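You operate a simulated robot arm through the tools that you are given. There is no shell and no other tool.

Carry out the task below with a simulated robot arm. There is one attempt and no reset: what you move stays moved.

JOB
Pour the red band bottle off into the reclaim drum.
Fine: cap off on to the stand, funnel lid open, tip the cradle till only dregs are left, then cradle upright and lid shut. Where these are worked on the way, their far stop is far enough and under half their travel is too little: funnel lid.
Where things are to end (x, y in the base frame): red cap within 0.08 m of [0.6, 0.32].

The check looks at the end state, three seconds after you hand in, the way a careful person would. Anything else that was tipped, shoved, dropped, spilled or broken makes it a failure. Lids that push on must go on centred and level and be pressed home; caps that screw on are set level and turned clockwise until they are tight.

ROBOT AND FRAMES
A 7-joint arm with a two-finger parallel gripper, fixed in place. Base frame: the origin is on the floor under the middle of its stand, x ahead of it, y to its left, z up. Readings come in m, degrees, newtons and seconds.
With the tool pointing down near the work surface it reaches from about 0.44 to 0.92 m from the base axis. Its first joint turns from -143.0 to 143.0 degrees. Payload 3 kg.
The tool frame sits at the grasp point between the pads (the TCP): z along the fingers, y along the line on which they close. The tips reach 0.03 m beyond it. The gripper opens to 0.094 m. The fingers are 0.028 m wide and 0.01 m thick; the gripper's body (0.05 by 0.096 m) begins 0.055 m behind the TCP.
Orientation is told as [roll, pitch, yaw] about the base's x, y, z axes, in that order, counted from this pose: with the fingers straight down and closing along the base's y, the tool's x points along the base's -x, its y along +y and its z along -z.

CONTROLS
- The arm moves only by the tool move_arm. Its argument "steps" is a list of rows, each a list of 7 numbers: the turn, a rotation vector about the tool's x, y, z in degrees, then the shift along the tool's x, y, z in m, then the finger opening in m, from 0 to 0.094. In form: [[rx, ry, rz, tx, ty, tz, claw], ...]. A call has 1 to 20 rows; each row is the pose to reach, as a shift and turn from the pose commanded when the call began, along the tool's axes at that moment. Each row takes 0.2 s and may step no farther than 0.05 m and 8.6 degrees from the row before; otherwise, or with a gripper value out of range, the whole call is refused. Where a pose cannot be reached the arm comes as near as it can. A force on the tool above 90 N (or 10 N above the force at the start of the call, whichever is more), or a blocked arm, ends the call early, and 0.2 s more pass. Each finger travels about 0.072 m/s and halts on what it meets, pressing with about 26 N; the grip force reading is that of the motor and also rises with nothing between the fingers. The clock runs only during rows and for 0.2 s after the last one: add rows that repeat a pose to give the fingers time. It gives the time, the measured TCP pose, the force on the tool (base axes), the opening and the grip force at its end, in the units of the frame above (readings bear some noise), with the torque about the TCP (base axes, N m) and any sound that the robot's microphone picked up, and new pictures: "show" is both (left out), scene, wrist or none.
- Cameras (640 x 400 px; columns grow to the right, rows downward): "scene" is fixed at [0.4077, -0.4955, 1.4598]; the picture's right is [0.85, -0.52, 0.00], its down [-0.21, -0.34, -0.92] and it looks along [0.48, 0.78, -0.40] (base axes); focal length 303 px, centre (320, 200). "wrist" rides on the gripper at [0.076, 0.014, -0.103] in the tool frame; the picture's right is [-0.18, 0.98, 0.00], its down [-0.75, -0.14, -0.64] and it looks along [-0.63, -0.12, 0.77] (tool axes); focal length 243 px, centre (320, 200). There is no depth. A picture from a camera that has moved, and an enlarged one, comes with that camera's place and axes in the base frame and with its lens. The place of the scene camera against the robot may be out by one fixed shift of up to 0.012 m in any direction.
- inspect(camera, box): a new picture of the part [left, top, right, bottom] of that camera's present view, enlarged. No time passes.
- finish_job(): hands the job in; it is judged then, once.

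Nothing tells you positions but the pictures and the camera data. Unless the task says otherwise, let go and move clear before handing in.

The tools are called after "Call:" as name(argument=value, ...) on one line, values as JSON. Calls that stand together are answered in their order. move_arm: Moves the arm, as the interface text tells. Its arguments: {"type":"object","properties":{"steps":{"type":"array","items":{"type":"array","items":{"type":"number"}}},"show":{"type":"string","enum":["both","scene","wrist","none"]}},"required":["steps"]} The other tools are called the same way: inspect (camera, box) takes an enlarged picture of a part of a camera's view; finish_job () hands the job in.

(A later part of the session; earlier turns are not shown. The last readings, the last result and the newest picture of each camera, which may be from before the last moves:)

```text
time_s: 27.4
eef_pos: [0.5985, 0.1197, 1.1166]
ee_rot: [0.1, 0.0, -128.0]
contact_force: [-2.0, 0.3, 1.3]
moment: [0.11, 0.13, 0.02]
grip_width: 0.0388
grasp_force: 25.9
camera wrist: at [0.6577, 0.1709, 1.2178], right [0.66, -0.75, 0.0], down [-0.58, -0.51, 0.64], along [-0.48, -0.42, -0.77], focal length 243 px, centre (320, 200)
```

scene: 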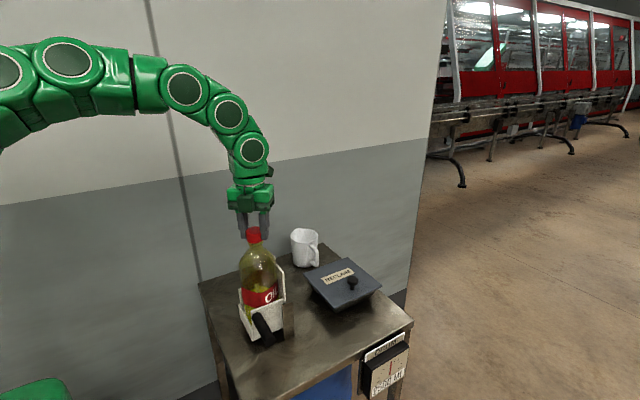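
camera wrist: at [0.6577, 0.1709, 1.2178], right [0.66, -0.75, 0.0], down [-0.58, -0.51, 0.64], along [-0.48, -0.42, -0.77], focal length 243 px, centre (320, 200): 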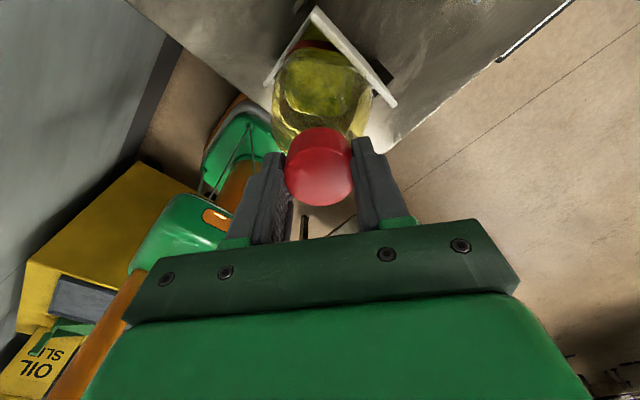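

Regripped at 0.0388. I'll turn another ~150° counterclockwise with a slight rise.

Call:
move_arm(steps=[[0, 0, -8, 0, 0, 0, 0.03], [0, 0, -16, 0, 0, 0, 0.03], [0, 0, -24, 0, 0, 0, 0.03], [0, 0, -32, 0, 0, -0.0005, 0.03], [0, 0, -40, 0, 0, -0.0005, 0.03], [0, 0, -48, 0, 0, -0.0005, 0.03], [0, 0, -56, 0, 0, -0.0005, 0.03], [0, 0, -64, 0, 0, -0.0005, 0.03], [0, 0, -72, 0, 0, -0.001, 0.03], [0, 0, -80, 0, 0, -0.001, 0.03], [0, 0, -88, 0, 0, -0.001, 0.03], [0, 0, -96, 0, 0, -0.001, 0.03], [0, 0, -104, 0, 0, -0.001, 0.03], [0, 0, -112, 0, 0, -0.001, 0.03], [0, 0, -120, 0, 0, -0.0015, 0.03], [0, 0, -128, 0, 0, -0.0015, 0.03], [0, 0, -136, 0, 0, -0.0015, 0.03], [0, 0, -144, 0, 0, -0.0015, 0.03], [0, 0, -152, 0, 0, -0.0015, 0.03]])

Call:
inspect(camera="scene", box=[230, 210, 290, 270])

Call:
inspect(camera="scene", box=[210, 210, 310, 350])

```text
time_s: 31.4
eef_pos: [0.5984, 0.1199, 1.1178]
ee_rot: [0.0, 0.1, 24.2]
contact_force: [-0.8, 1.1, 0.9]
moment: [-0.04, -0.01, 0.02]
grip_width: 0.0385
grasp_force: 25.9
camera wrist: at [0.5242, 0.1017, 1.2193], right [-0.23, 0.97, 0.0], down [0.75, 0.18, 0.64], along [0.62, 0.15, -0.77], focal length 243 px, centre (320, 200)
```

scene: 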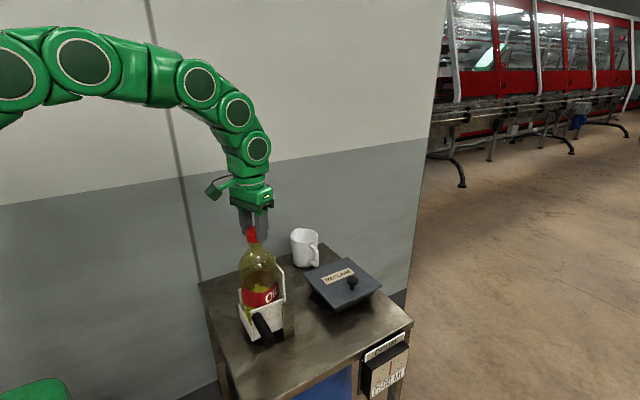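
wrist: 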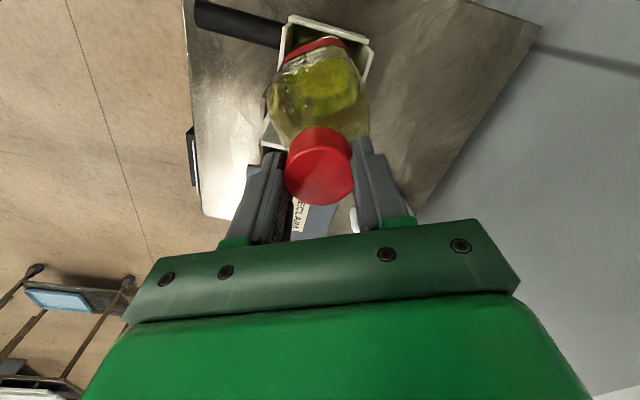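

```text
6.67 times, centred on (260, 240) of scene
camera zoom: at [0.4077, -0.4955, 1.4598], right [0.85, -0.52, 0.0], down [-0.21, -0.34, -0.92], along [0.48, 0.78, -0.4], focal length 2018 px, centre (720, -67)
```

zoom: 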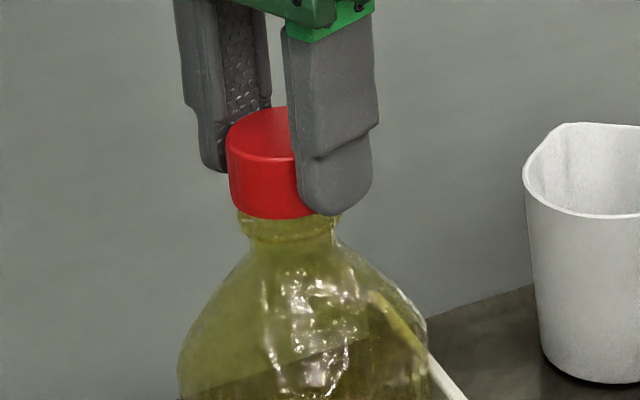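

```text
2.86 times, centred on (260, 280) of scene
camera zoom: at [0.4077, -0.4955, 1.4598], right [0.85, -0.52, 0.0], down [-0.21, -0.34, -0.92], along [0.48, 0.78, -0.4], focal length 865 px, centre (491, -29)
```

zoom: 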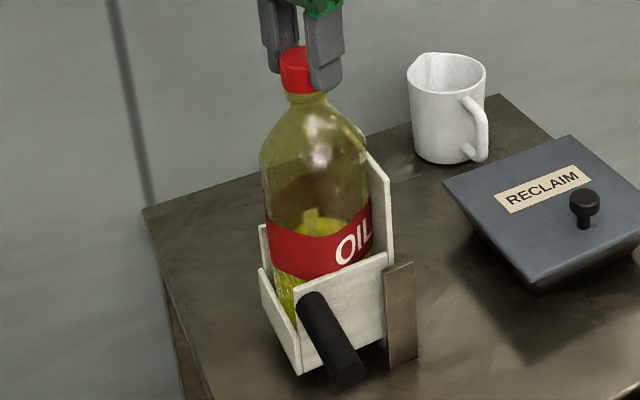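

That's well over a full turn. I'll test a small lift and read the force.

Call:
move_arm(steps=[[0, 0, 0, 0, 0, -0.002, 0.03], [0, 0, 0, 0, 0, -0.004, 0.03], [0, 0, 0, 0, 0, -0.006, 0.03], [0, 0, 0, 0, 0, -0.006, 0.03]])

Call:
inspect(camera="scene", box=[230, 210, 290, 270])

Call:
inspect(camera="scene", box=[210, 210, 310, 350])

```text
time_s: 32.4
eef_pos: [0.599, 0.1195, 1.1244]
ee_rot: [0.0, -0.1, 24.0]
contact_force: [-0.8, 0.5, 0.1]
moment: [0.01, -0.04, 0.04]
grip_width: 0.0387
grasp_force: 26.2
camera wrist: at [0.5244, 0.1017, 1.2255], right [-0.23, 0.97, 0.0], down [0.75, 0.18, 0.64], along [0.63, 0.15, -0.77], focal length 243 px, centre (320, 200)
```

scene: 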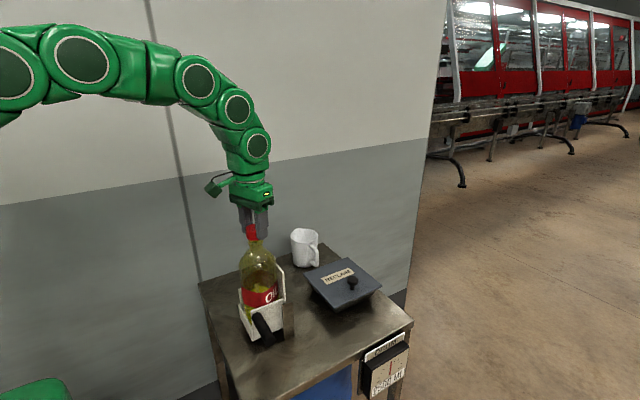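
wrist: 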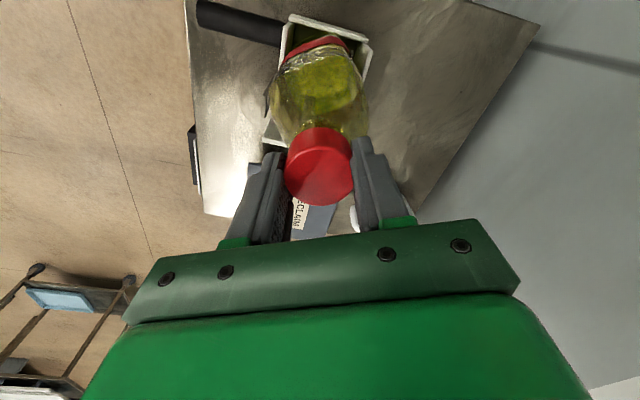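

```text
6.67 times, centred on (260, 240) of scene
camera zoom: at [0.4077, -0.4955, 1.4598], right [0.85, -0.52, 0.0], down [-0.21, -0.34, -0.92], along [0.48, 0.78, -0.4], focal length 2018 px, centre (720, -67)
```

zoom: 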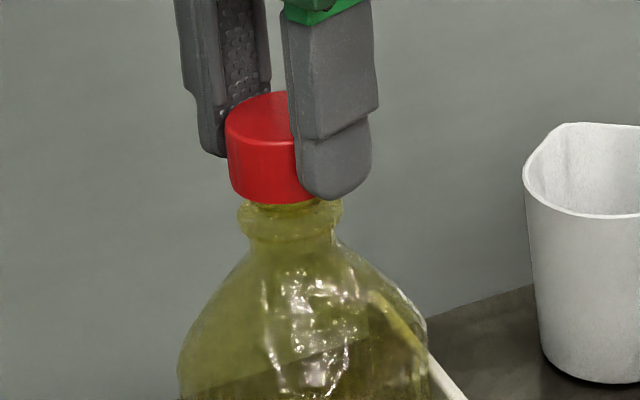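

```text
2.86 times, centred on (260, 280) of scene
camera zoom: at [0.4077, -0.4955, 1.4598], right [0.85, -0.52, 0.0], down [-0.21, -0.34, -0.92], along [0.48, 0.78, -0.4], focal length 865 px, centre (491, -29)
```

zoom: 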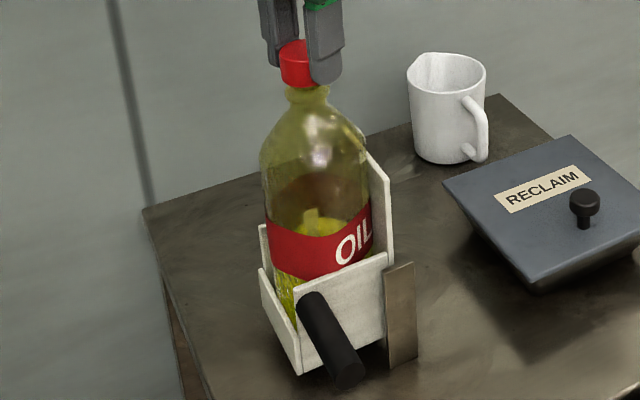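

The cap lifts free with no load and the bottle stays seated. I'll raise it clear, carry it over to (0.6, 0.32) and straighten the yaw.

Call:
move_arm(steps=[[0, 0, 0, 0, 0, -0.03, 0.03], [0, 0, 0, 0, 0, -0.06, 0.03], [0, 0, 0, 0, 0, -0.08, 0.03], [0, 0, 8, -0.0165, 0.0365, -0.08, 0.03], [0, 0, 16, -0.033, 0.073, -0.08, 0.03], [0, 0, 24, -0.0495, 0.1095, -0.08, 0.03], [0, 0, 24, -0.066, 0.146, -0.08, 0.03], [0, 0, 24, -0.0823, 0.1823, -0.08, 0.03], [0, 0, 24, -0.0823, 0.1823, -0.08, 0.03]])

```text
time_s: 34.4
eef_pos: [0.6002, 0.3211, 1.2054]
ee_rot: [0.0, -0.2, -0.1]
contact_force: [0.2, 0.1, -0.7]
moment: [-0.01, -0.03, 0.01]
grip_width: 0.0301
grasp_force: 0.0
camera wrist: at [0.5251, 0.3351, 1.306], right [0.18, 0.98, 0.0], down [0.75, -0.14, 0.64], along [0.63, -0.12, -0.77], focal length 243 px, centre (320, 200)
```

scene: 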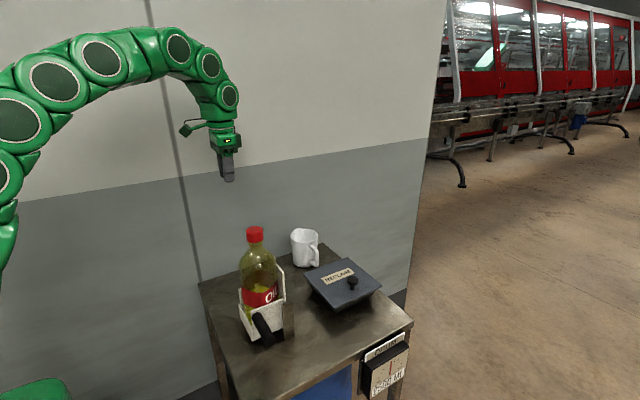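
wrist: 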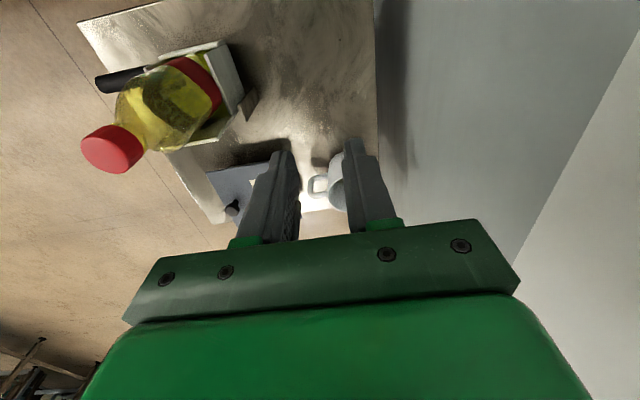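

The fingers slid off and the cap stayed on the bottle, so it was still held by something. I'll inspect the cap and bottle.

Call:
inspect(camera="scene", box=[225, 210, 285, 280])

Call:
inspect(camera="scene", box=[210, 210, 310, 350])

Call:
inspect(camera="wrist", box=[60, 30, 280, 190])

```text
5.71 times, centred on (255, 245) of scene
camera zoom: at [0.4077, -0.4955, 1.4598], right [0.85, -0.52, 0.0], down [-0.21, -0.34, -0.92], along [0.48, 0.78, -0.4], focal length 1730 px, centre (691, -57)
```

zoom: 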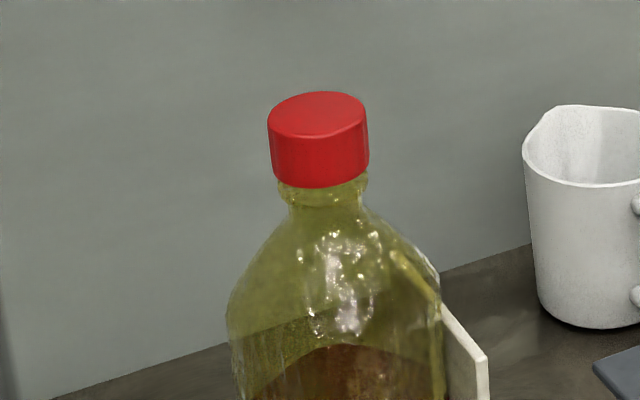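

```text
2.86 times, centred on (260, 280) of scene
camera zoom: at [0.4077, -0.4955, 1.4598], right [0.85, -0.52, 0.0], down [-0.21, -0.34, -0.92], along [0.48, 0.78, -0.4], focal length 865 px, centre (491, -29)
```

zoom: 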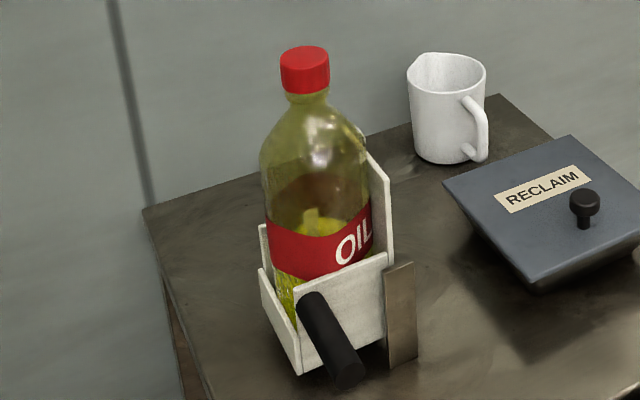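

```text
2.50 times, centred on (170, 110) of wrist
camera zoom: at [0.5251, 0.3351, 1.306], right [0.18, 0.98, 0.0], down [0.75, -0.14, 0.64], along [0.63, -0.12, -0.77], focal length 606 px, centre (695, 425)
```

zoom: 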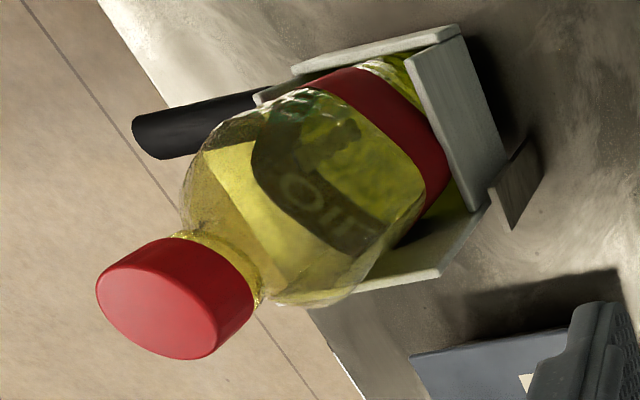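

The cap fell back squarely onto the neck, so it still needs more turning, and a slower lift. I'll go back over it, wind the wrist and regrip slightly lower.

Call:
move_arm(steps=[[0, 0, 8, 0, -0.04, 0, 0.07], [0, 0, 16, 0, -0.08, 0, 0.07], [0, 0, 24, 0, -0.12, 0, 0.07], [0, 0, 32, 0, -0.16, 0, 0.07], [0, 0, 40, 0.0015, -0.201, 0, 0.07], [0, 0, 48, 0.0015, -0.201, 0, 0.07], [0, 0, 56, 0.0015, -0.201, 0, 0.07], [0, 0, 64, 0.0015, -0.201, 0, 0.07], [0, 0, 72, 0.0015, -0.201, 0, 0.07], [0, 0, 80, 0.0015, -0.201, 0, 0.07], [0, 0, 88, 0.0015, -0.201, 0, 0.07], [0, 0, 96, 0.0015, -0.201, 0, 0.07], [0, 0, 104, 0.0015, -0.201, 0, 0.07], [0, 0, 112, 0.0015, -0.201, 0, 0.07], [0, 0, 120, 0.0015, -0.201, 0, 0.07], [0, 0, 128, 0.0015, -0.201, 0, 0.07], [0, 0, 136, 0.0015, -0.201, 0, 0.07], [0, 0, 144, 0.0015, -0.201, 0, 0.07], [0, 0, 150, 0.0015, -0.201, 0, 0.07]])

Call:
inspect(camera="wrist", box=[250, 60, 410, 160])

```text
time_s: 38.4
eef_pos: [0.5975, 0.1196, 1.2043]
ee_rot: [0.0, 0.0, -150.2]
contact_force: [0.1, 0.5, -0.1]
moment: [0.0, -0.02, -0.02]
grip_width: 0.0701
grasp_force: 0.0
camera wrist: at [0.6722, 0.1443, 1.3053], right [0.33, -0.94, 0.0], down [-0.72, -0.25, 0.64], along [-0.61, -0.21, -0.77], focal length 243 px, centre (320, 200)
```

scene: 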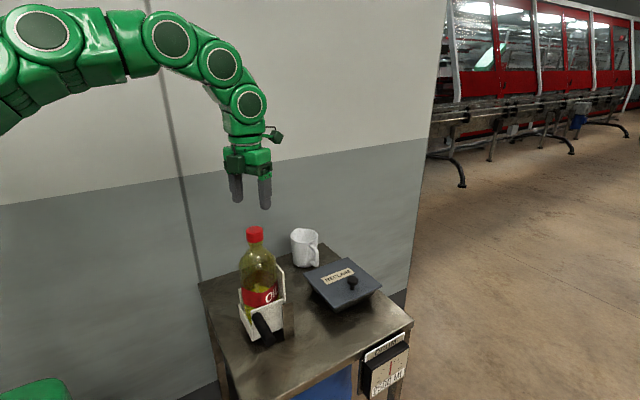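
wrist: 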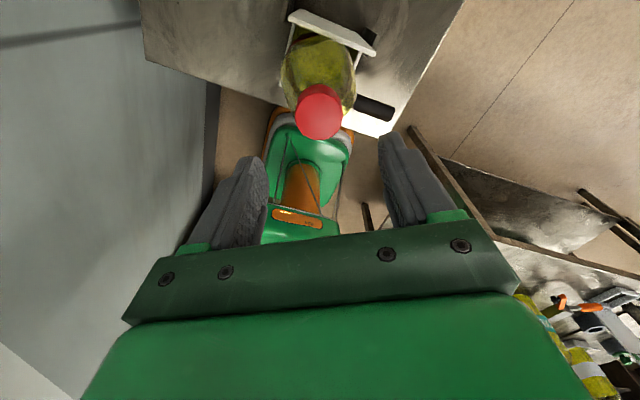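

```text
4.00 times, centred on (330, 110) of wrist
camera zoom: at [0.6722, 0.1443, 1.3053], right [0.33, -0.94, 0.0], down [-0.72, -0.25, 0.64], along [-0.61, -0.21, -0.77], focal length 970 px, centre (280, 560)
```

zoom: 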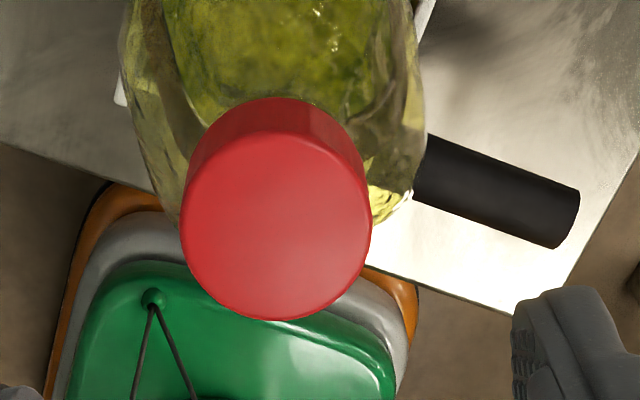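

The cap is still centred at (0.600, 0.120). I'll descend, grip a bit lower this time and turn again.

Call:
move_arm(steps=[[0, 0, 0, 0.0017, 0.001, 0.03, 0.07], [0, 0, 0, 0.0017, 0.001, 0.06, 0.07], [0, 0, 0, 0.0017, 0.001, 0.085, 0.07], [0, 0, 0, 0.0017, 0.001, 0.0945, 0.07], [0, 0, 0, 0.0017, 0.001, 0.0945, 0.07], [0, 0, 0, 0.0017, 0.001, 0.0945, 0.05], [0, 0, 0, 0.0017, 0.001, 0.0945, 0.036], [0, 0, 0, 0.0017, 0.001, 0.0945, 0.028], [0, 0, 0, 0.0017, 0.001, 0.0945, 0.028], [0, 0, 0, 0.0017, 0.001, 0.0945, 0.028]])

Call:
inspect(camera="scene", box=[230, 210, 290, 270])

```text
time_s: 40.6
eef_pos: [0.5997, 0.1183, 1.1101]
ee_rot: [0.0, 0.0, -150.0]
contact_force: [-2.4, 2.8, 4.5]
moment: [-0.12, -0.11, -0.01]
grip_width: 0.0389
grasp_force: 26.1
camera wrist: at [0.6745, 0.1442, 1.212], right [0.33, -0.94, 0.0], down [-0.72, -0.25, 0.64], along [-0.61, -0.21, -0.77], focal length 243 px, centre (320, 200)
```

scene: 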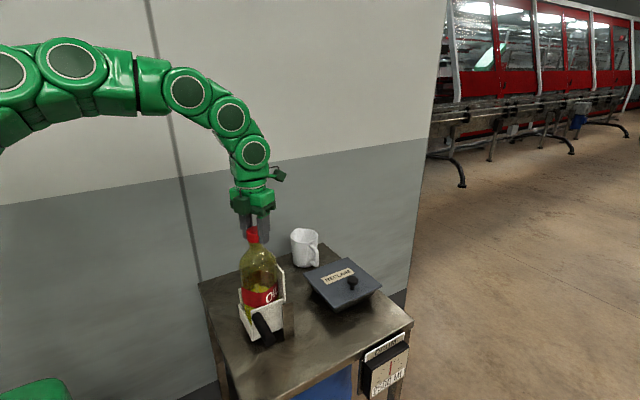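
wrist: 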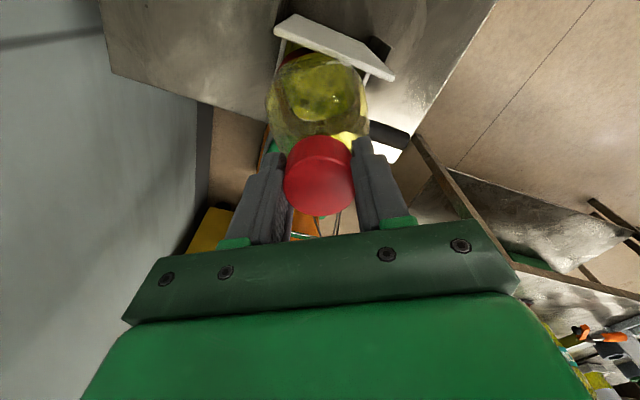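

```text
6.67 times, centred on (260, 240) of scene
camera zoom: at [0.4077, -0.4955, 1.4598], right [0.85, -0.52, 0.0], down [-0.21, -0.34, -0.92], along [0.48, 0.78, -0.4], focal length 2018 px, centre (720, -67)
```

zoom: 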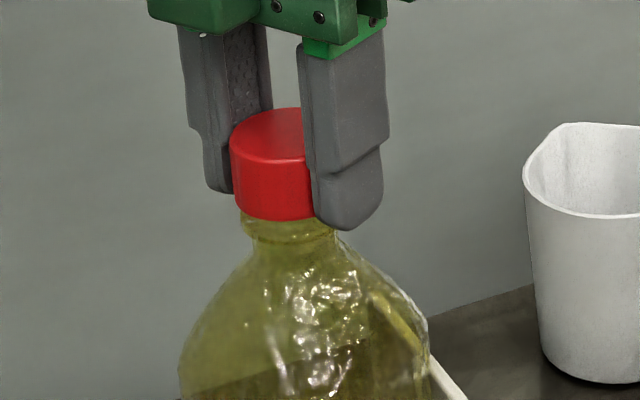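

The grip is good and lower on the cap. I'll turn another 160° counterclockwise.

Call:
move_arm(steps=[[0, 0, -8, 0, 0, 0, 0.028], [0, 0, -16, 0, 0, 0, 0.028], [0, 0, -24, 0, 0, 0, 0.028], [0, 0, -32, 0, 0, -0.0005, 0.028], [0, 0, -40, 0, 0, -0.0005, 0.028], [0, 0, -48, 0, 0, -0.0005, 0.028], [0, 0, -56, 0, 0, -0.0005, 0.028], [0, 0, -64, 0, 0, -0.001, 0.028], [0, 0, -72, 0, 0, -0.001, 0.028], [0, 0, -80, 0, 0, -0.001, 0.028], [0, 0, -88, 0, 0, -0.001, 0.028], [0, 0, -96, 0, 0, -0.001, 0.028], [0, 0, -104, 0, 0, -0.0015, 0.028], [0, 0, -112, 0, 0, -0.0015, 0.028], [0, 0, -120, 0, 0, -0.0015, 0.028], [0, 0, -128, 0, 0, -0.0015, 0.028], [0, 0, -136, 0, 0, -0.0015, 0.028], [0, 0, -144, 0, 0, -0.0015, 0.028], [0, 0, -152, 0, 0, -0.0015, 0.028], [0, 0, -160, 0, 0, -0.0015, 0.028]])

Call:
inspect(camera="scene", box=[230, 210, 290, 270])

Call:
inspect(camera="scene", box=[210, 210, 310, 350])

```text
time_s: 44.8
eef_pos: [0.5996, 0.1196, 1.1123]
ee_rot: [0.0, -0.1, 10.2]
contact_force: [0.4, -0.6, -3.9]
moment: [-0.06, -0.03, -0.02]
grip_width: 0.0389
grasp_force: 26.3
camera wrist: at [0.5236, 0.1195, 1.2126], right [0.01, 1.0, 0.0], down [0.77, -0.01, 0.64], along [0.64, -0.01, -0.77], focal length 243 px, centre (320, 200)
```

scene: 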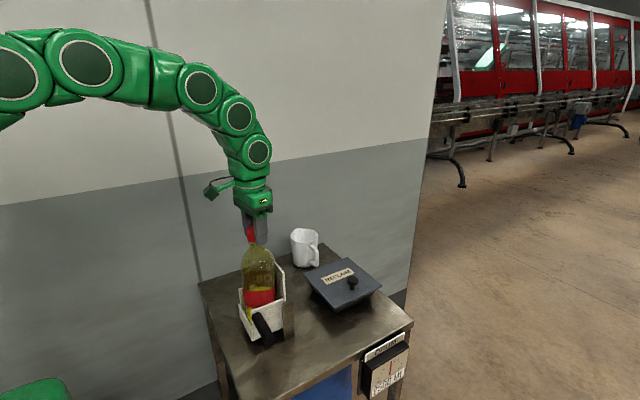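
wrist: 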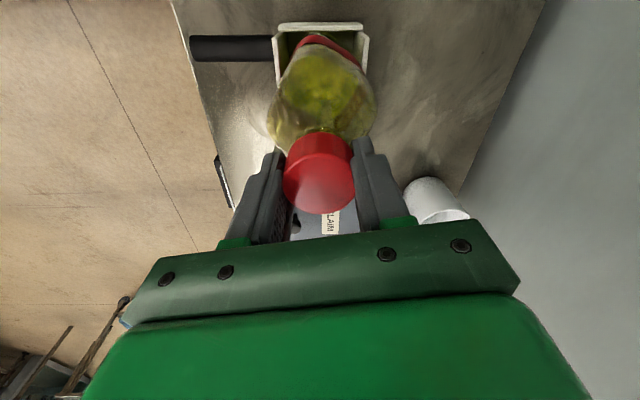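

```text
6.67 times, centred on (260, 240) of scene
camera zoom: at [0.4077, -0.4955, 1.4598], right [0.85, -0.52, 0.0], down [-0.21, -0.34, -0.92], along [0.48, 0.78, -0.4], focal length 2018 px, centre (720, -67)
```

zoom: 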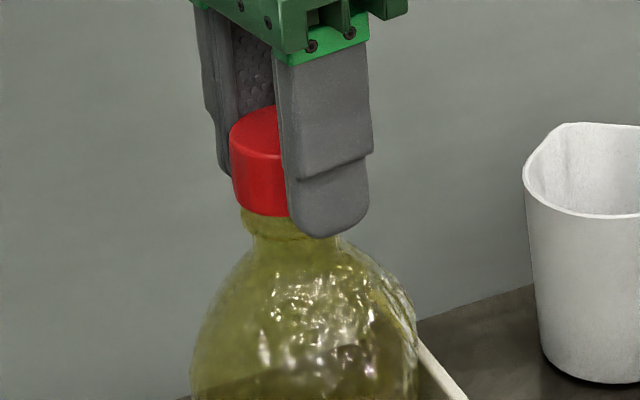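

```text
2.86 times, centred on (260, 280) of scene
camera zoom: at [0.4077, -0.4955, 1.4598], right [0.85, -0.52, 0.0], down [-0.21, -0.34, -0.92], along [0.48, 0.78, -0.4], focal length 865 px, centre (491, -29)
```

zoom: 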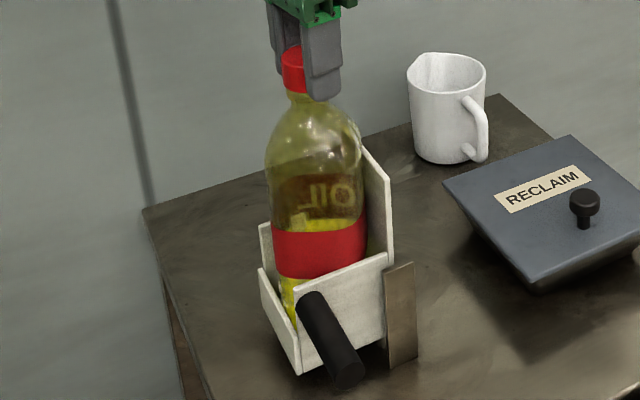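

The bottle turned along with the cap because I was lifting it off its seat (−3.9 N), so only about 45° was gained. I'll press down lightly to hold the bottle by friction and keep turning.

Call:
move_arm(steps=[[0, 0, 0, 0, 0, 0.001, 0.028], [0, 0, 0, 0, 0, 0.002, 0.028], [0, 0, 0, 0, 0, 0.0025, 0.028], [0, 0, 0, 0, 0, 0.0025, 0.028]], show="none")

```text
time_s: 45.8
eef_pos: [0.5997, 0.1194, 1.1097]
ee_rot: [0.0, -0.1, 10.1]
contact_force: [-6.8, 0.3, 20.0]
moment: [-0.28, 0.04, 0.0]
grip_width: 0.0388
grasp_force: 26.4
```

I'm now pressing with about 20 N. I'll rotate counterclockwise holding height.

Call:
move_arm(steps=[[0, 0, -8, 0, 0, -0.0005, 0.028], [0, 0, -16, 0, 0, -0.0005, 0.028], [0, 0, -24, 0, 0, -0.0005, 0.028], [0, 0, -32, 0, 0, -0.0005, 0.028], [0, 0, -40, 0, 0, -0.0007, 0.028], [0, 0, -48, 0, 0, -0.0007, 0.028], [0, 0, -56, 0, 0, -0.0007, 0.028], [0, 0, -64, 0, 0, -0.0007, 0.028], [0, 0, -72, 0, 0, -0.0007, 0.028], [0, 0, -80, 0, 0, -0.0007, 0.028]])

Call:
inspect(camera="scene", box=[210, 210, 310, 350])

```text
time_s: 48.0
eef_pos: [0.5997, 0.1183, 1.11]
ee_rot: [-0.1, 0.0, 90.1]
contact_force: [0.8, 1.8, -2.8]
moment: [0.5, -0.26, -0.06]
grip_width: 0.0389
grasp_force: 25.8
camera wrist: at [0.5868, 0.0426, 1.211], right [-0.98, 0.18, 0.0], down [0.14, 0.75, 0.64], along [0.12, 0.63, -0.77], focal length 243 px, centre (320, 200)
```

scene: 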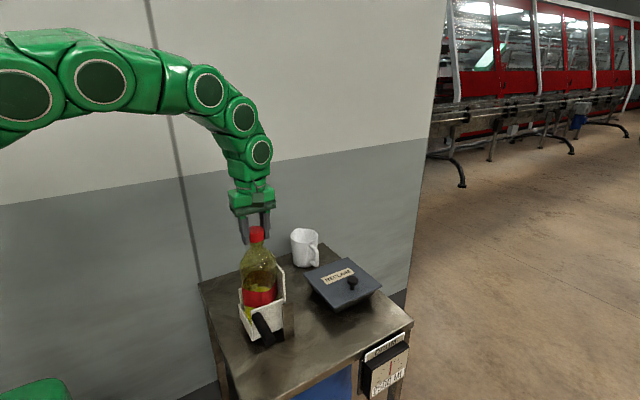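
wrist: 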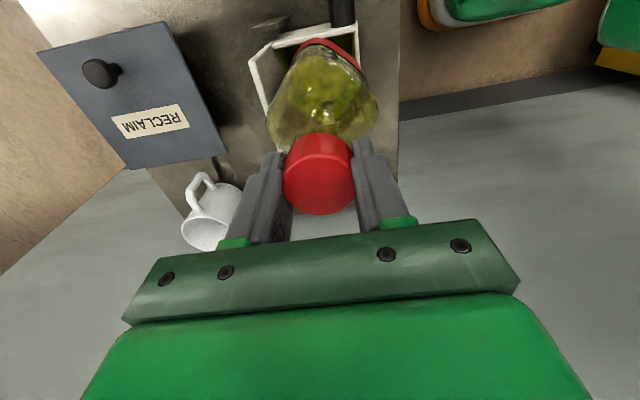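

```text
2.86 times, centred on (260, 280) of scene
camera zoom: at [0.4077, -0.4955, 1.4598], right [0.85, -0.52, 0.0], down [-0.21, -0.34, -0.92], along [0.48, 0.78, -0.4], focal length 865 px, centre (491, -29)
```

zoom: 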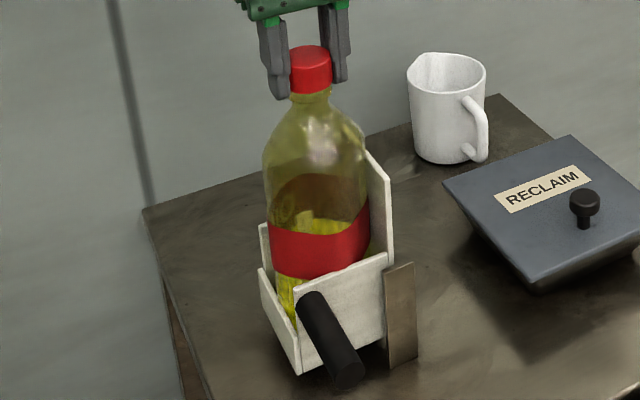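

The bottle seems to have turned to the next jam position, and it's hanging slightly again (−2.8 N). I'll ease down a touch and continue turning, checking the bottle's orientation.

Call:
move_arm(steps=[[0, 0, 0, 0, 0, 0.0015, 0.028], [0, 0, -8, 0, 0, 0.0015, 0.028], [0, 0, -16, 0, 0, 0.0015, 0.028], [0, 0, -24, 0, 0, 0.0015, 0.028], [0, 0, -32, 0, 0, 0.0015, 0.028], [0, 0, -40, 0, 0, 0.0015, 0.028], [0, 0, -48, 0, 0, 0.0015, 0.028], [0, 0, -56, 0, 0, 0.0015, 0.028], [0, 0, -64, 0, 0, 0.0015, 0.028], [0, 0, -72, 0, 0, 0.0015, 0.028]])

Call:
inspect(camera="scene", box=[210, 210, 310, 350])

Call:
inspect(camera="wrist", box=[230, 0, 430, 220])

```text
time_s: 50.2
eef_pos: [0.5993, 0.1186, 1.1068]
ee_rot: [-0.1, -0.1, 162.1]
contact_force: [0.4, -0.6, 4.2]
moment: [0.0, -0.35, -0.11]
grip_width: 0.0384
grasp_force: 26.1
camera wrist: at [0.6692, 0.0816, 1.2093], right [-0.48, -0.88, 0.0], down [-0.67, 0.37, 0.64], along [-0.56, 0.31, -0.77], focal length 243 px, centre (320, 200)
```

scene: 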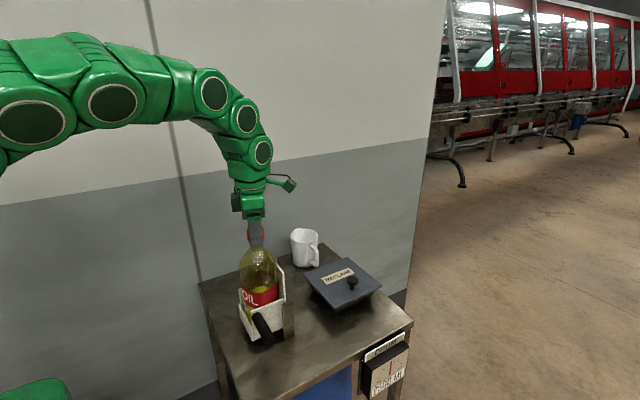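
wrist: 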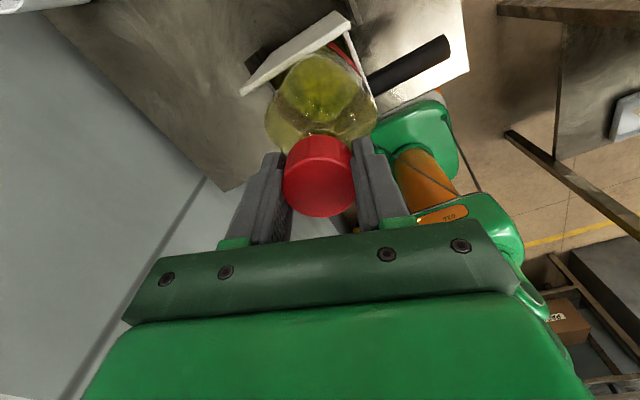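

```text
2.86 times, centred on (260, 280) of scene
camera zoom: at [0.4077, -0.4955, 1.4598], right [0.85, -0.52, 0.0], down [-0.21, -0.34, -0.92], along [0.48, 0.78, -0.4], focal length 865 px, centre (491, -29)
```

zoom: 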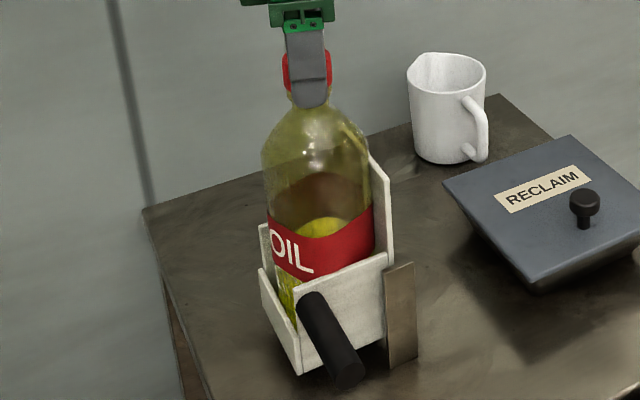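

```text
1.82 times, centred on (330, 110) of wrist
camera zoom: at [0.6692, 0.0816, 1.2093], right [-0.48, -0.88, 0.0], down [-0.67, 0.37, 0.64], along [-0.56, 0.31, -0.77], focal length 441 px, centre (302, 364)
```

zoom: 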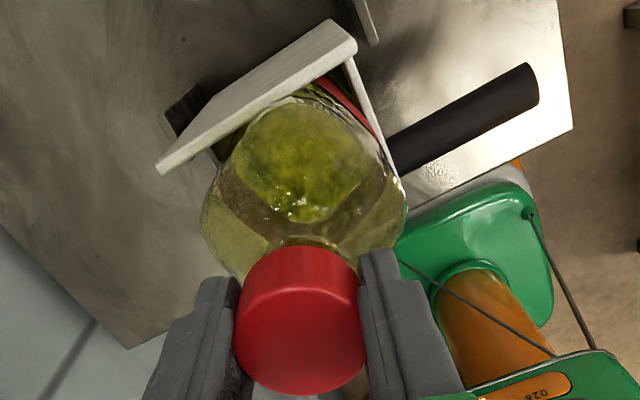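

The bottle now turns 1:1 with the cap, perhaps because the lower grip also catches the neck collar. I'll open, raise a few mm and look at the cap and neck.

Call:
move_arm(steps=[[0, 0, 0, 0, 0, 0, 0.05], [0, 0, 0, 0, 0, 0, 0.07], [0, 0, 0, 0, 0, 0, 0.07], [0, 0, 0, 0, 0, -0.02, 0.07], [0, 0, 0, 0, 0, -0.04, 0.07], [0, 0, 0, 0, 0, -0.04, 0.07]])

Call:
inspect(camera="scene", box=[230, 210, 290, 270])

Call:
inspect(camera="wrist", box=[230, 60, 430, 220])

```text
time_s: 51.6
eef_pos: [0.6, 0.1184, 1.1479]
ee_rot: [0.0, 0.0, 162.0]
contact_force: [0.3, -0.1, -0.1]
moment: [0.01, 0.0, 0.01]
grip_width: 0.0701
grasp_force: 0.1
camera wrist: at [0.669, 0.0815, 1.2493], right [-0.48, -0.88, 0.0], down [-0.67, 0.37, 0.64], along [-0.56, 0.31, -0.77], focal length 243 px, centre (320, 200)
```

scene: 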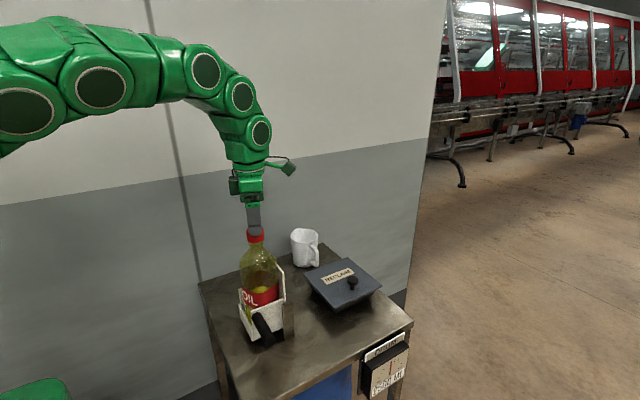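
wrist: 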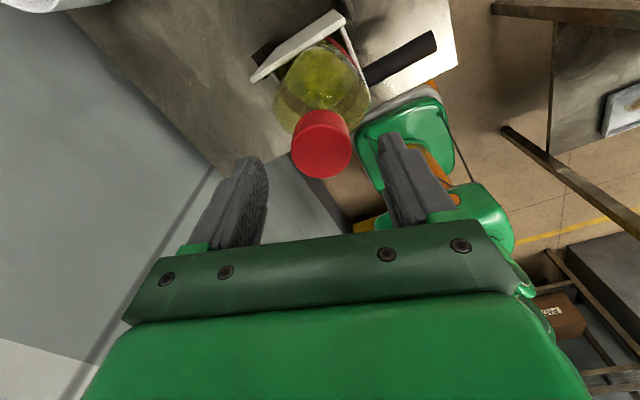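

```text
6.67 times, centred on (260, 240) of scene
camera zoom: at [0.4077, -0.4955, 1.4598], right [0.85, -0.52, 0.0], down [-0.21, -0.34, -0.92], along [0.48, 0.78, -0.4], focal length 2018 px, centre (720, -67)
```

zoom: 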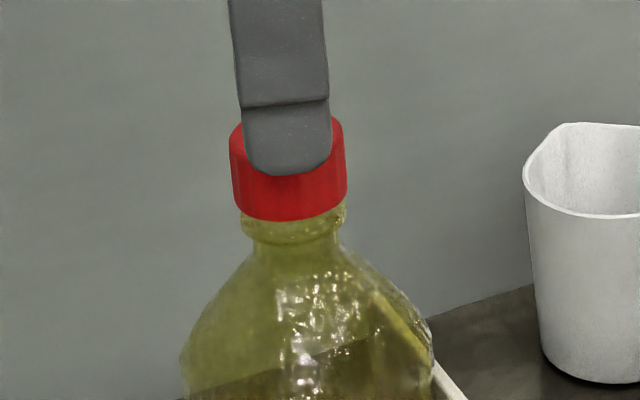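

```text
2.50 times, centred on (330, 140) of wrist
camera zoom: at [0.669, 0.0815, 1.2493], right [-0.48, -0.88, 0.0], down [-0.67, 0.37, 0.64], along [-0.56, 0.31, -0.77], focal length 606 px, centre (295, 350)
```

zoom: 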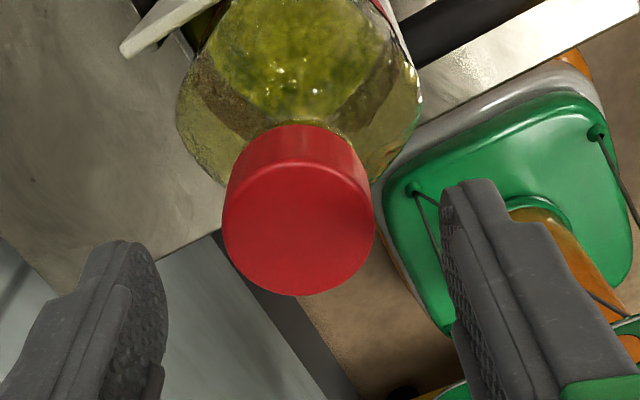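

I'll regrip higher, so the fingers hold the cap only, and do a slow lift test without rotation while watching the force.

Call:
move_arm(steps=[[0, 0, 0, 0, 0, 0.02, 0.07], [0, 0, 0, 0, 0, 0.033, 0.07], [0, 0, 0, 0, 0, 0.033, 0.05], [0, 0, 0, 0, 0, 0.033, 0.036], [0, 0, 0, 0, 0, 0.033, 0.028], [0, 0, 0, 0, 0, 0.033, 0.028], [0, 0, 0, 0, 0, 0.033, 0.028]], show="none")

Call:
move_arm(steps=[[0, 0, 0, 0, 0, -0.001, 0.028], [0, 0, 0, 0, 0, -0.002, 0.028], [0, 0, 0, 0, 0, -0.003, 0.028], [0, 0, 0, 0, 0, -0.003, 0.028]], show="scene")

Call:
inspect(camera="scene", box=[230, 210, 290, 270])

```text
time_s: 53.2
eef_pos: [0.5997, 0.1184, 1.1143]
ee_rot: [0.0, 0.1, 161.9]
contact_force: [-0.6, -1.6, 1.5]
moment: [0.03, -0.11, -0.05]
grip_width: 0.0387
grasp_force: 25.9
```

```text
time_s: 54.2
eef_pos: [0.5996, 0.1183, 1.1181]
ee_rot: [0.0, 0.0, 162.0]
contact_force: [0.4, 0.2, -3.0]
moment: [0.0, -0.01, 0.01]
grip_width: 0.0388
grasp_force: 25.4
```

scene: 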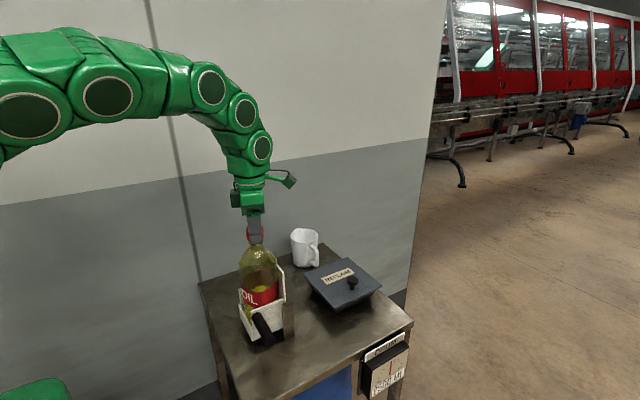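

```text
6.67 times, centred on (260, 240) of scene
camera zoom: at [0.4077, -0.4955, 1.4598], right [0.85, -0.52, 0.0], down [-0.21, -0.34, -0.92], along [0.48, 0.78, -0.4], focal length 2018 px, centre (720, -67)
```

zoom: 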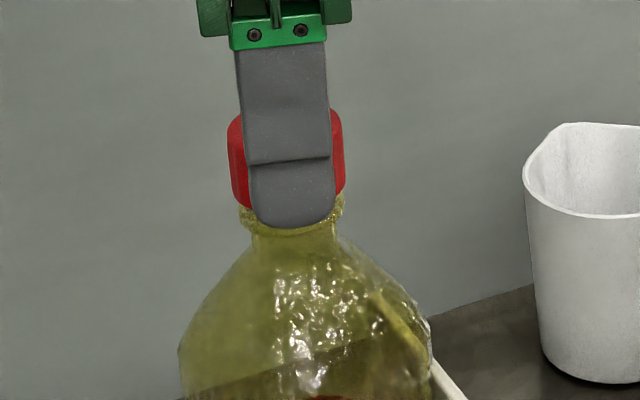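

Call:
inspect(camera="scene", box=[210, 210, 310, 350])

Call:
inspect(camera="wrist", box=[230, 60, 430, 220])

```text
2.86 times, centred on (260, 280) of scene
camera zoom: at [0.4077, -0.4955, 1.4598], right [0.85, -0.52, 0.0], down [-0.21, -0.34, -0.92], along [0.48, 0.78, -0.4], focal length 865 px, centre (491, -29)
```

zoom: 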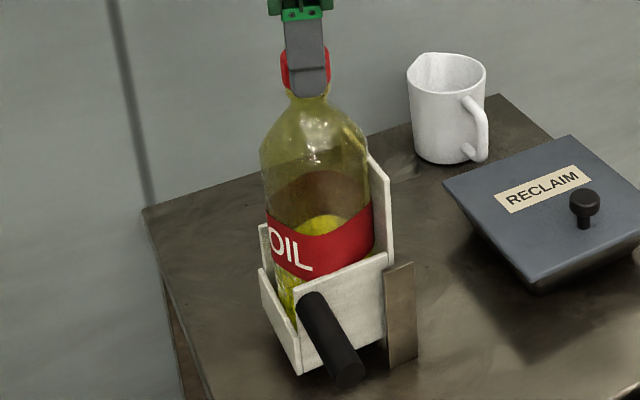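

```text
2.50 times, centred on (330, 140) of wrist
camera zoom: at [0.6689, 0.0817, 1.2192], right [-0.48, -0.88, 0.0], down [-0.67, 0.37, 0.64], along [-0.56, 0.31, -0.77], focal length 606 px, centre (295, 350)
```

zoom: 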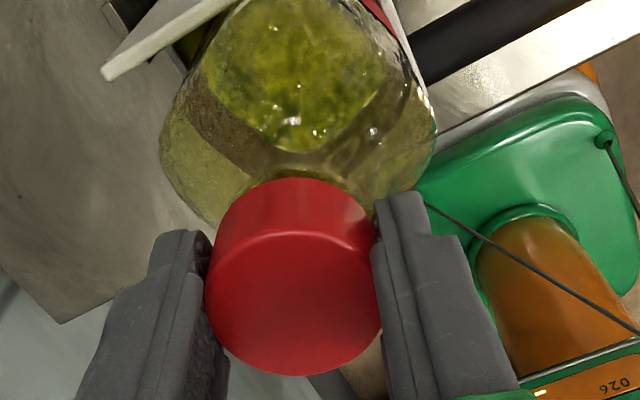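

Call:
move_arm(steps=[[0, 0, 0, 0, 0, -0.001, 0.028], [0, 0, 0, 0, 0, -0.002, 0.028], [0, 0, 0, 0, 0, -0.003, 0.028], [0, 0, 0, 0, 0, -0.004, 0.028], [0, 0, 0, 0, 0, -0.004, 0.028]], show="scene")

Call:
inspect(camera="scene", box=[230, 210, 290, 270])

Call:
inspect(camera="scene", box=[210, 210, 310, 350])

```text
time_s: 55.4
eef_pos: [0.6004, 0.1187, 1.1234]
ee_rot: [0.0, 0.0, 162.1]
contact_force: [-0.2, 0.0, -4.7]
moment: [0.07, 0.01, 0.0]
grip_width: 0.0387
grasp_force: 25.8
```

scene: 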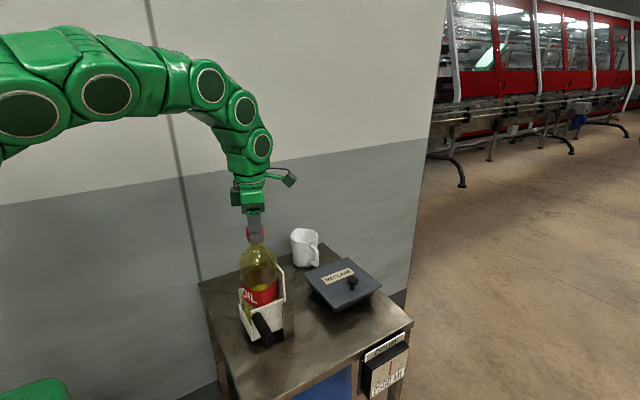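

```text
6.67 times, centred on (260, 240) of scene
camera zoom: at [0.4077, -0.4955, 1.4598], right [0.85, -0.52, 0.0], down [-0.21, -0.34, -0.92], along [0.48, 0.78, -0.4], focal length 2018 px, centre (720, -67)
```

zoom: 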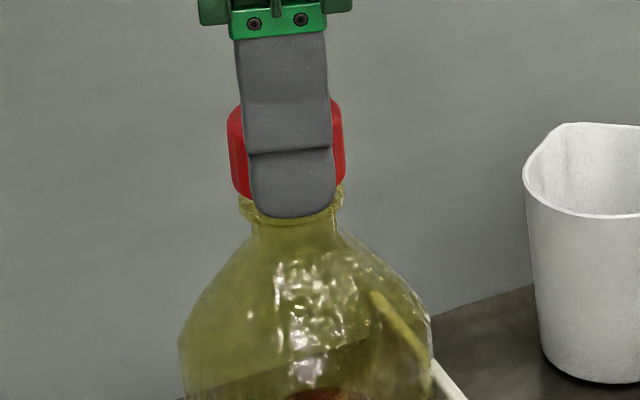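

```text
2.86 times, centred on (260, 280) of scene
camera zoom: at [0.4077, -0.4955, 1.4598], right [0.85, -0.52, 0.0], down [-0.21, -0.34, -0.92], along [0.48, 0.78, -0.4], focal length 865 px, centre (491, -29)
```

zoom: 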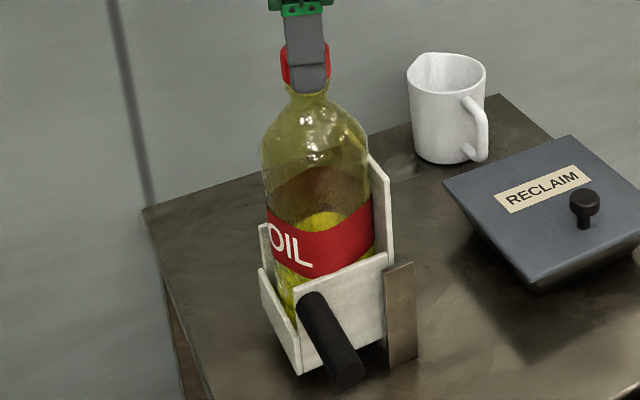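

The cap still carries the bottle (−4.7 N), so it's threaded with a few mm of axial slack. I'll set the bottle back down, open, unwind the wrist, then regrip high and turn in mid-slack so the bottle isn't lifted.

Call:
move_arm(steps=[[0, 0, 0, 0, 0, 0.003, 0.028], [0, 0, 0, 0, 0, 0.006, 0.028], [0, 0, 0, 0, 0, 0.0075, 0.028], [0, 0, 0, 0, 0, 0.0075, 0.028], [0, 0, 0, 0, 0, 0.0075, 0.05], [0, 0, 0, 0, 0, 0.0075, 0.07], [0, 0, 0, 0, 0, 0.0075, 0.07]], show="none")

Call:
move_arm(steps=[[0, 0, 8.5, 0, 0, 0, 0.07], [0, 0, 17, 0, 0, 0, 0.07], [0, 0, 25.5, 0, 0, 0, 0.07], [0, 0, 34, 0, 0, 0, 0.07], [0, 0, 42.5, 0, 0, 0, 0.07], [0, 0, 51, 0, 0, 0, 0.07], [0, 0, 59.5, 0, 0, 0, 0.07], [0, 0, 68, 0, 0, 0, 0.07], [0, 0, 76.5, 0, 0, 0, 0.07], [0, 0, 85, 0, 0, 0, 0.07], [0, 0, 93.5, 0, 0, 0, 0.07], [0, 0, 102, 0, 0, 0, 0.07], [0, 0, 110.5, 0, 0, 0, 0.07], [0, 0, 119, 0, 0, 0, 0.07], [0, 0, 127.5, 0, 0, 0, 0.07], [0, 0, 136, 0, 0, 0, 0.07], [0, 0, 144.5, 0, 0, 0, 0.07], [0, 0, 153, 0, 0, 0, 0.07], [0, 0, 161.5, 0, 0, 0, 0.07], [0, 0, 165, 0, 0, 0, 0.07]], show="scene")

Call:
inspect(camera="scene", box=[230, 210, 290, 270])

Call:
inspect(camera="wrist", box=[230, 0, 430, 220])

```text
time_s: 57.0
eef_pos: [0.6011, 0.1183, 1.1135]
ee_rot: [-0.1, 0.0, 162.0]
contact_force: [-0.1, 0.6, 0.4]
moment: [0.0, 0.02, 0.0]
grip_width: 0.0701
grasp_force: 0.0
```

```text
time_s: 61.2
eef_pos: [0.599, 0.1184, 1.1145]
ee_rot: [0.0, 0.0, -3.2]
contact_force: [0.1, 0.3, 0.0]
moment: [0.01, -0.04, -0.04]
grip_width: 0.07
grasp_force: 0.1
```

scene: 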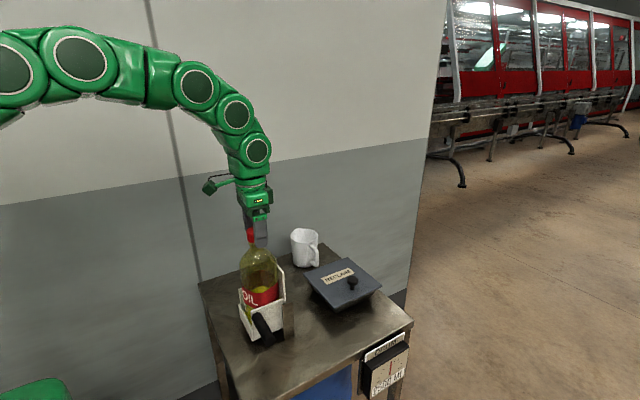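

```text
6.67 times, centred on (260, 240) of scene
camera zoom: at [0.4077, -0.4955, 1.4598], right [0.85, -0.52, 0.0], down [-0.21, -0.34, -0.92], along [0.48, 0.78, -0.4], focal length 2018 px, centre (720, -67)
```

zoom: 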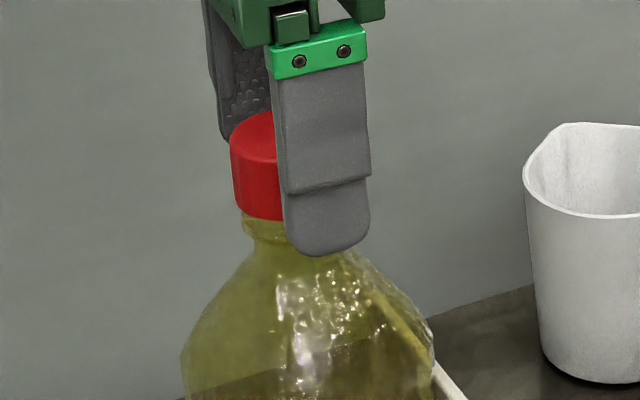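

```text
1.82 times, centred on (330, 110) of wrist
camera zoom: at [0.5257, 0.1372, 1.2158], right [0.24, 0.97, 0.0], down [0.74, -0.18, 0.64], along [0.62, -0.15, -0.77], focal length 441 px, centre (302, 364)
```

zoom: 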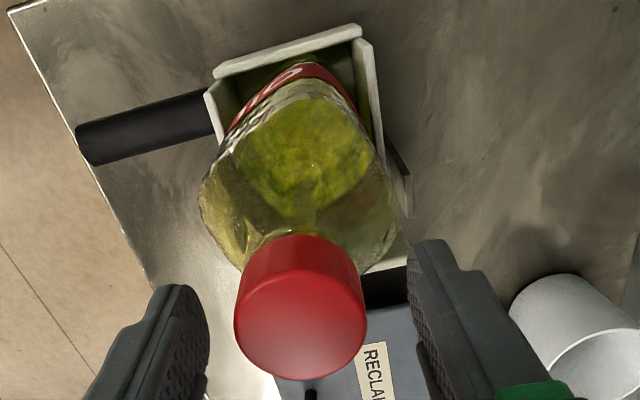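

The bottle is a rounded square sitting diagonal in the cradle. I'll finish unwinding, then grip with the fingertips just at the cap's lower edge.

Call:
move_arm(steps=[[0, 0, 8.5, 0, 0, 0, 0.07], [0, 0, 17, 0, 0, 0, 0.07], [0, 0, 25.5, 0, 0, 0, 0.07], [0, 0, 34, 0, 0, 0, 0.07], [0, 0, 42.5, 0, 0, 0, 0.07], [0, 0, 51, 0, 0, 0, 0.07], [0, 0, 59.5, 0, 0, 0, 0.07], [0, 0, 68, 0, 0, 0, 0.07], [0, 0, 76.5, 0, 0, 0, 0.07], [0, 0, 85, 0, 0, 0, 0.07], [0, 0, 93.5, 0, 0, 0, 0.07], [0, 0, 102, 0, 0, 0, 0.07], [0, 0, 110.5, 0, 0, 0, 0.07], [0, 0, 119, 0, 0, 0, 0.07], [0, 0, 127.5, 0, 0, 0, 0.07], [0, 0, 136, 0, 0, 0, 0.07], [0, 0, 144.5, 0, 0, 0, 0.07], [0, 0, 153, 0, 0, 0, 0.07], [0, 0, 160, 0, 0, 0, 0.07], [0, 0, 160, 0, 0, 0, 0.07]], show="none")

Call:
inspect(camera="scene", box=[230, 210, 290, 270])

Call:
inspect(camera="wrist", box=[200, 80, 440, 220])

```text
time_s: 65.4
eef_pos: [0.5996, 0.1192, 1.1148]
ee_rot: [-0.1, -0.1, -163.2]
contact_force: [-0.2, -0.3, -0.3]
moment: [0.01, 0.03, 0.02]
grip_width: 0.0703
grasp_force: 0.1
```

```text
6.67 times, centred on (260, 240) of scene
camera zoom: at [0.4077, -0.4955, 1.4598], right [0.85, -0.52, 0.0], down [-0.21, -0.34, -0.92], along [0.48, 0.78, -0.4], focal length 2018 px, centre (720, -67)
```

zoom: 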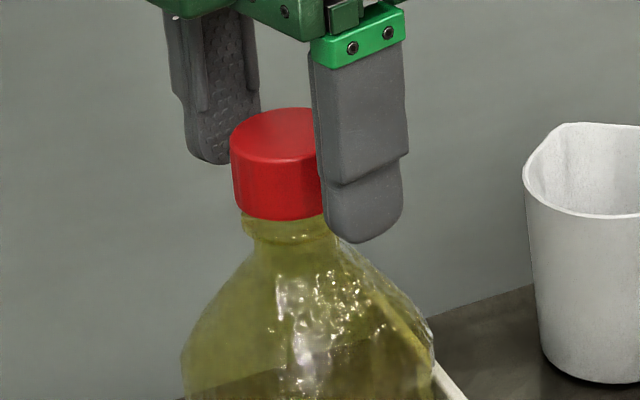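

```text
2.67 times, centred on (320, 150) of wrist
camera zoom: at [0.6782, 0.1271, 1.216], right [0.11, -0.99, 0.0], down [-0.76, -0.08, 0.64], along [-0.64, -0.07, -0.77], focal length 647 px, centre (320, 333)
```

zoom: 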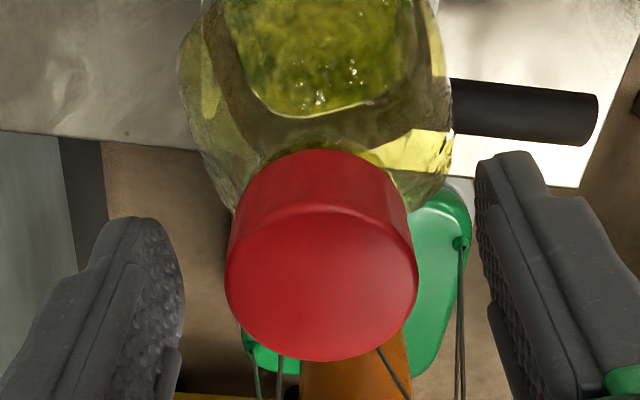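

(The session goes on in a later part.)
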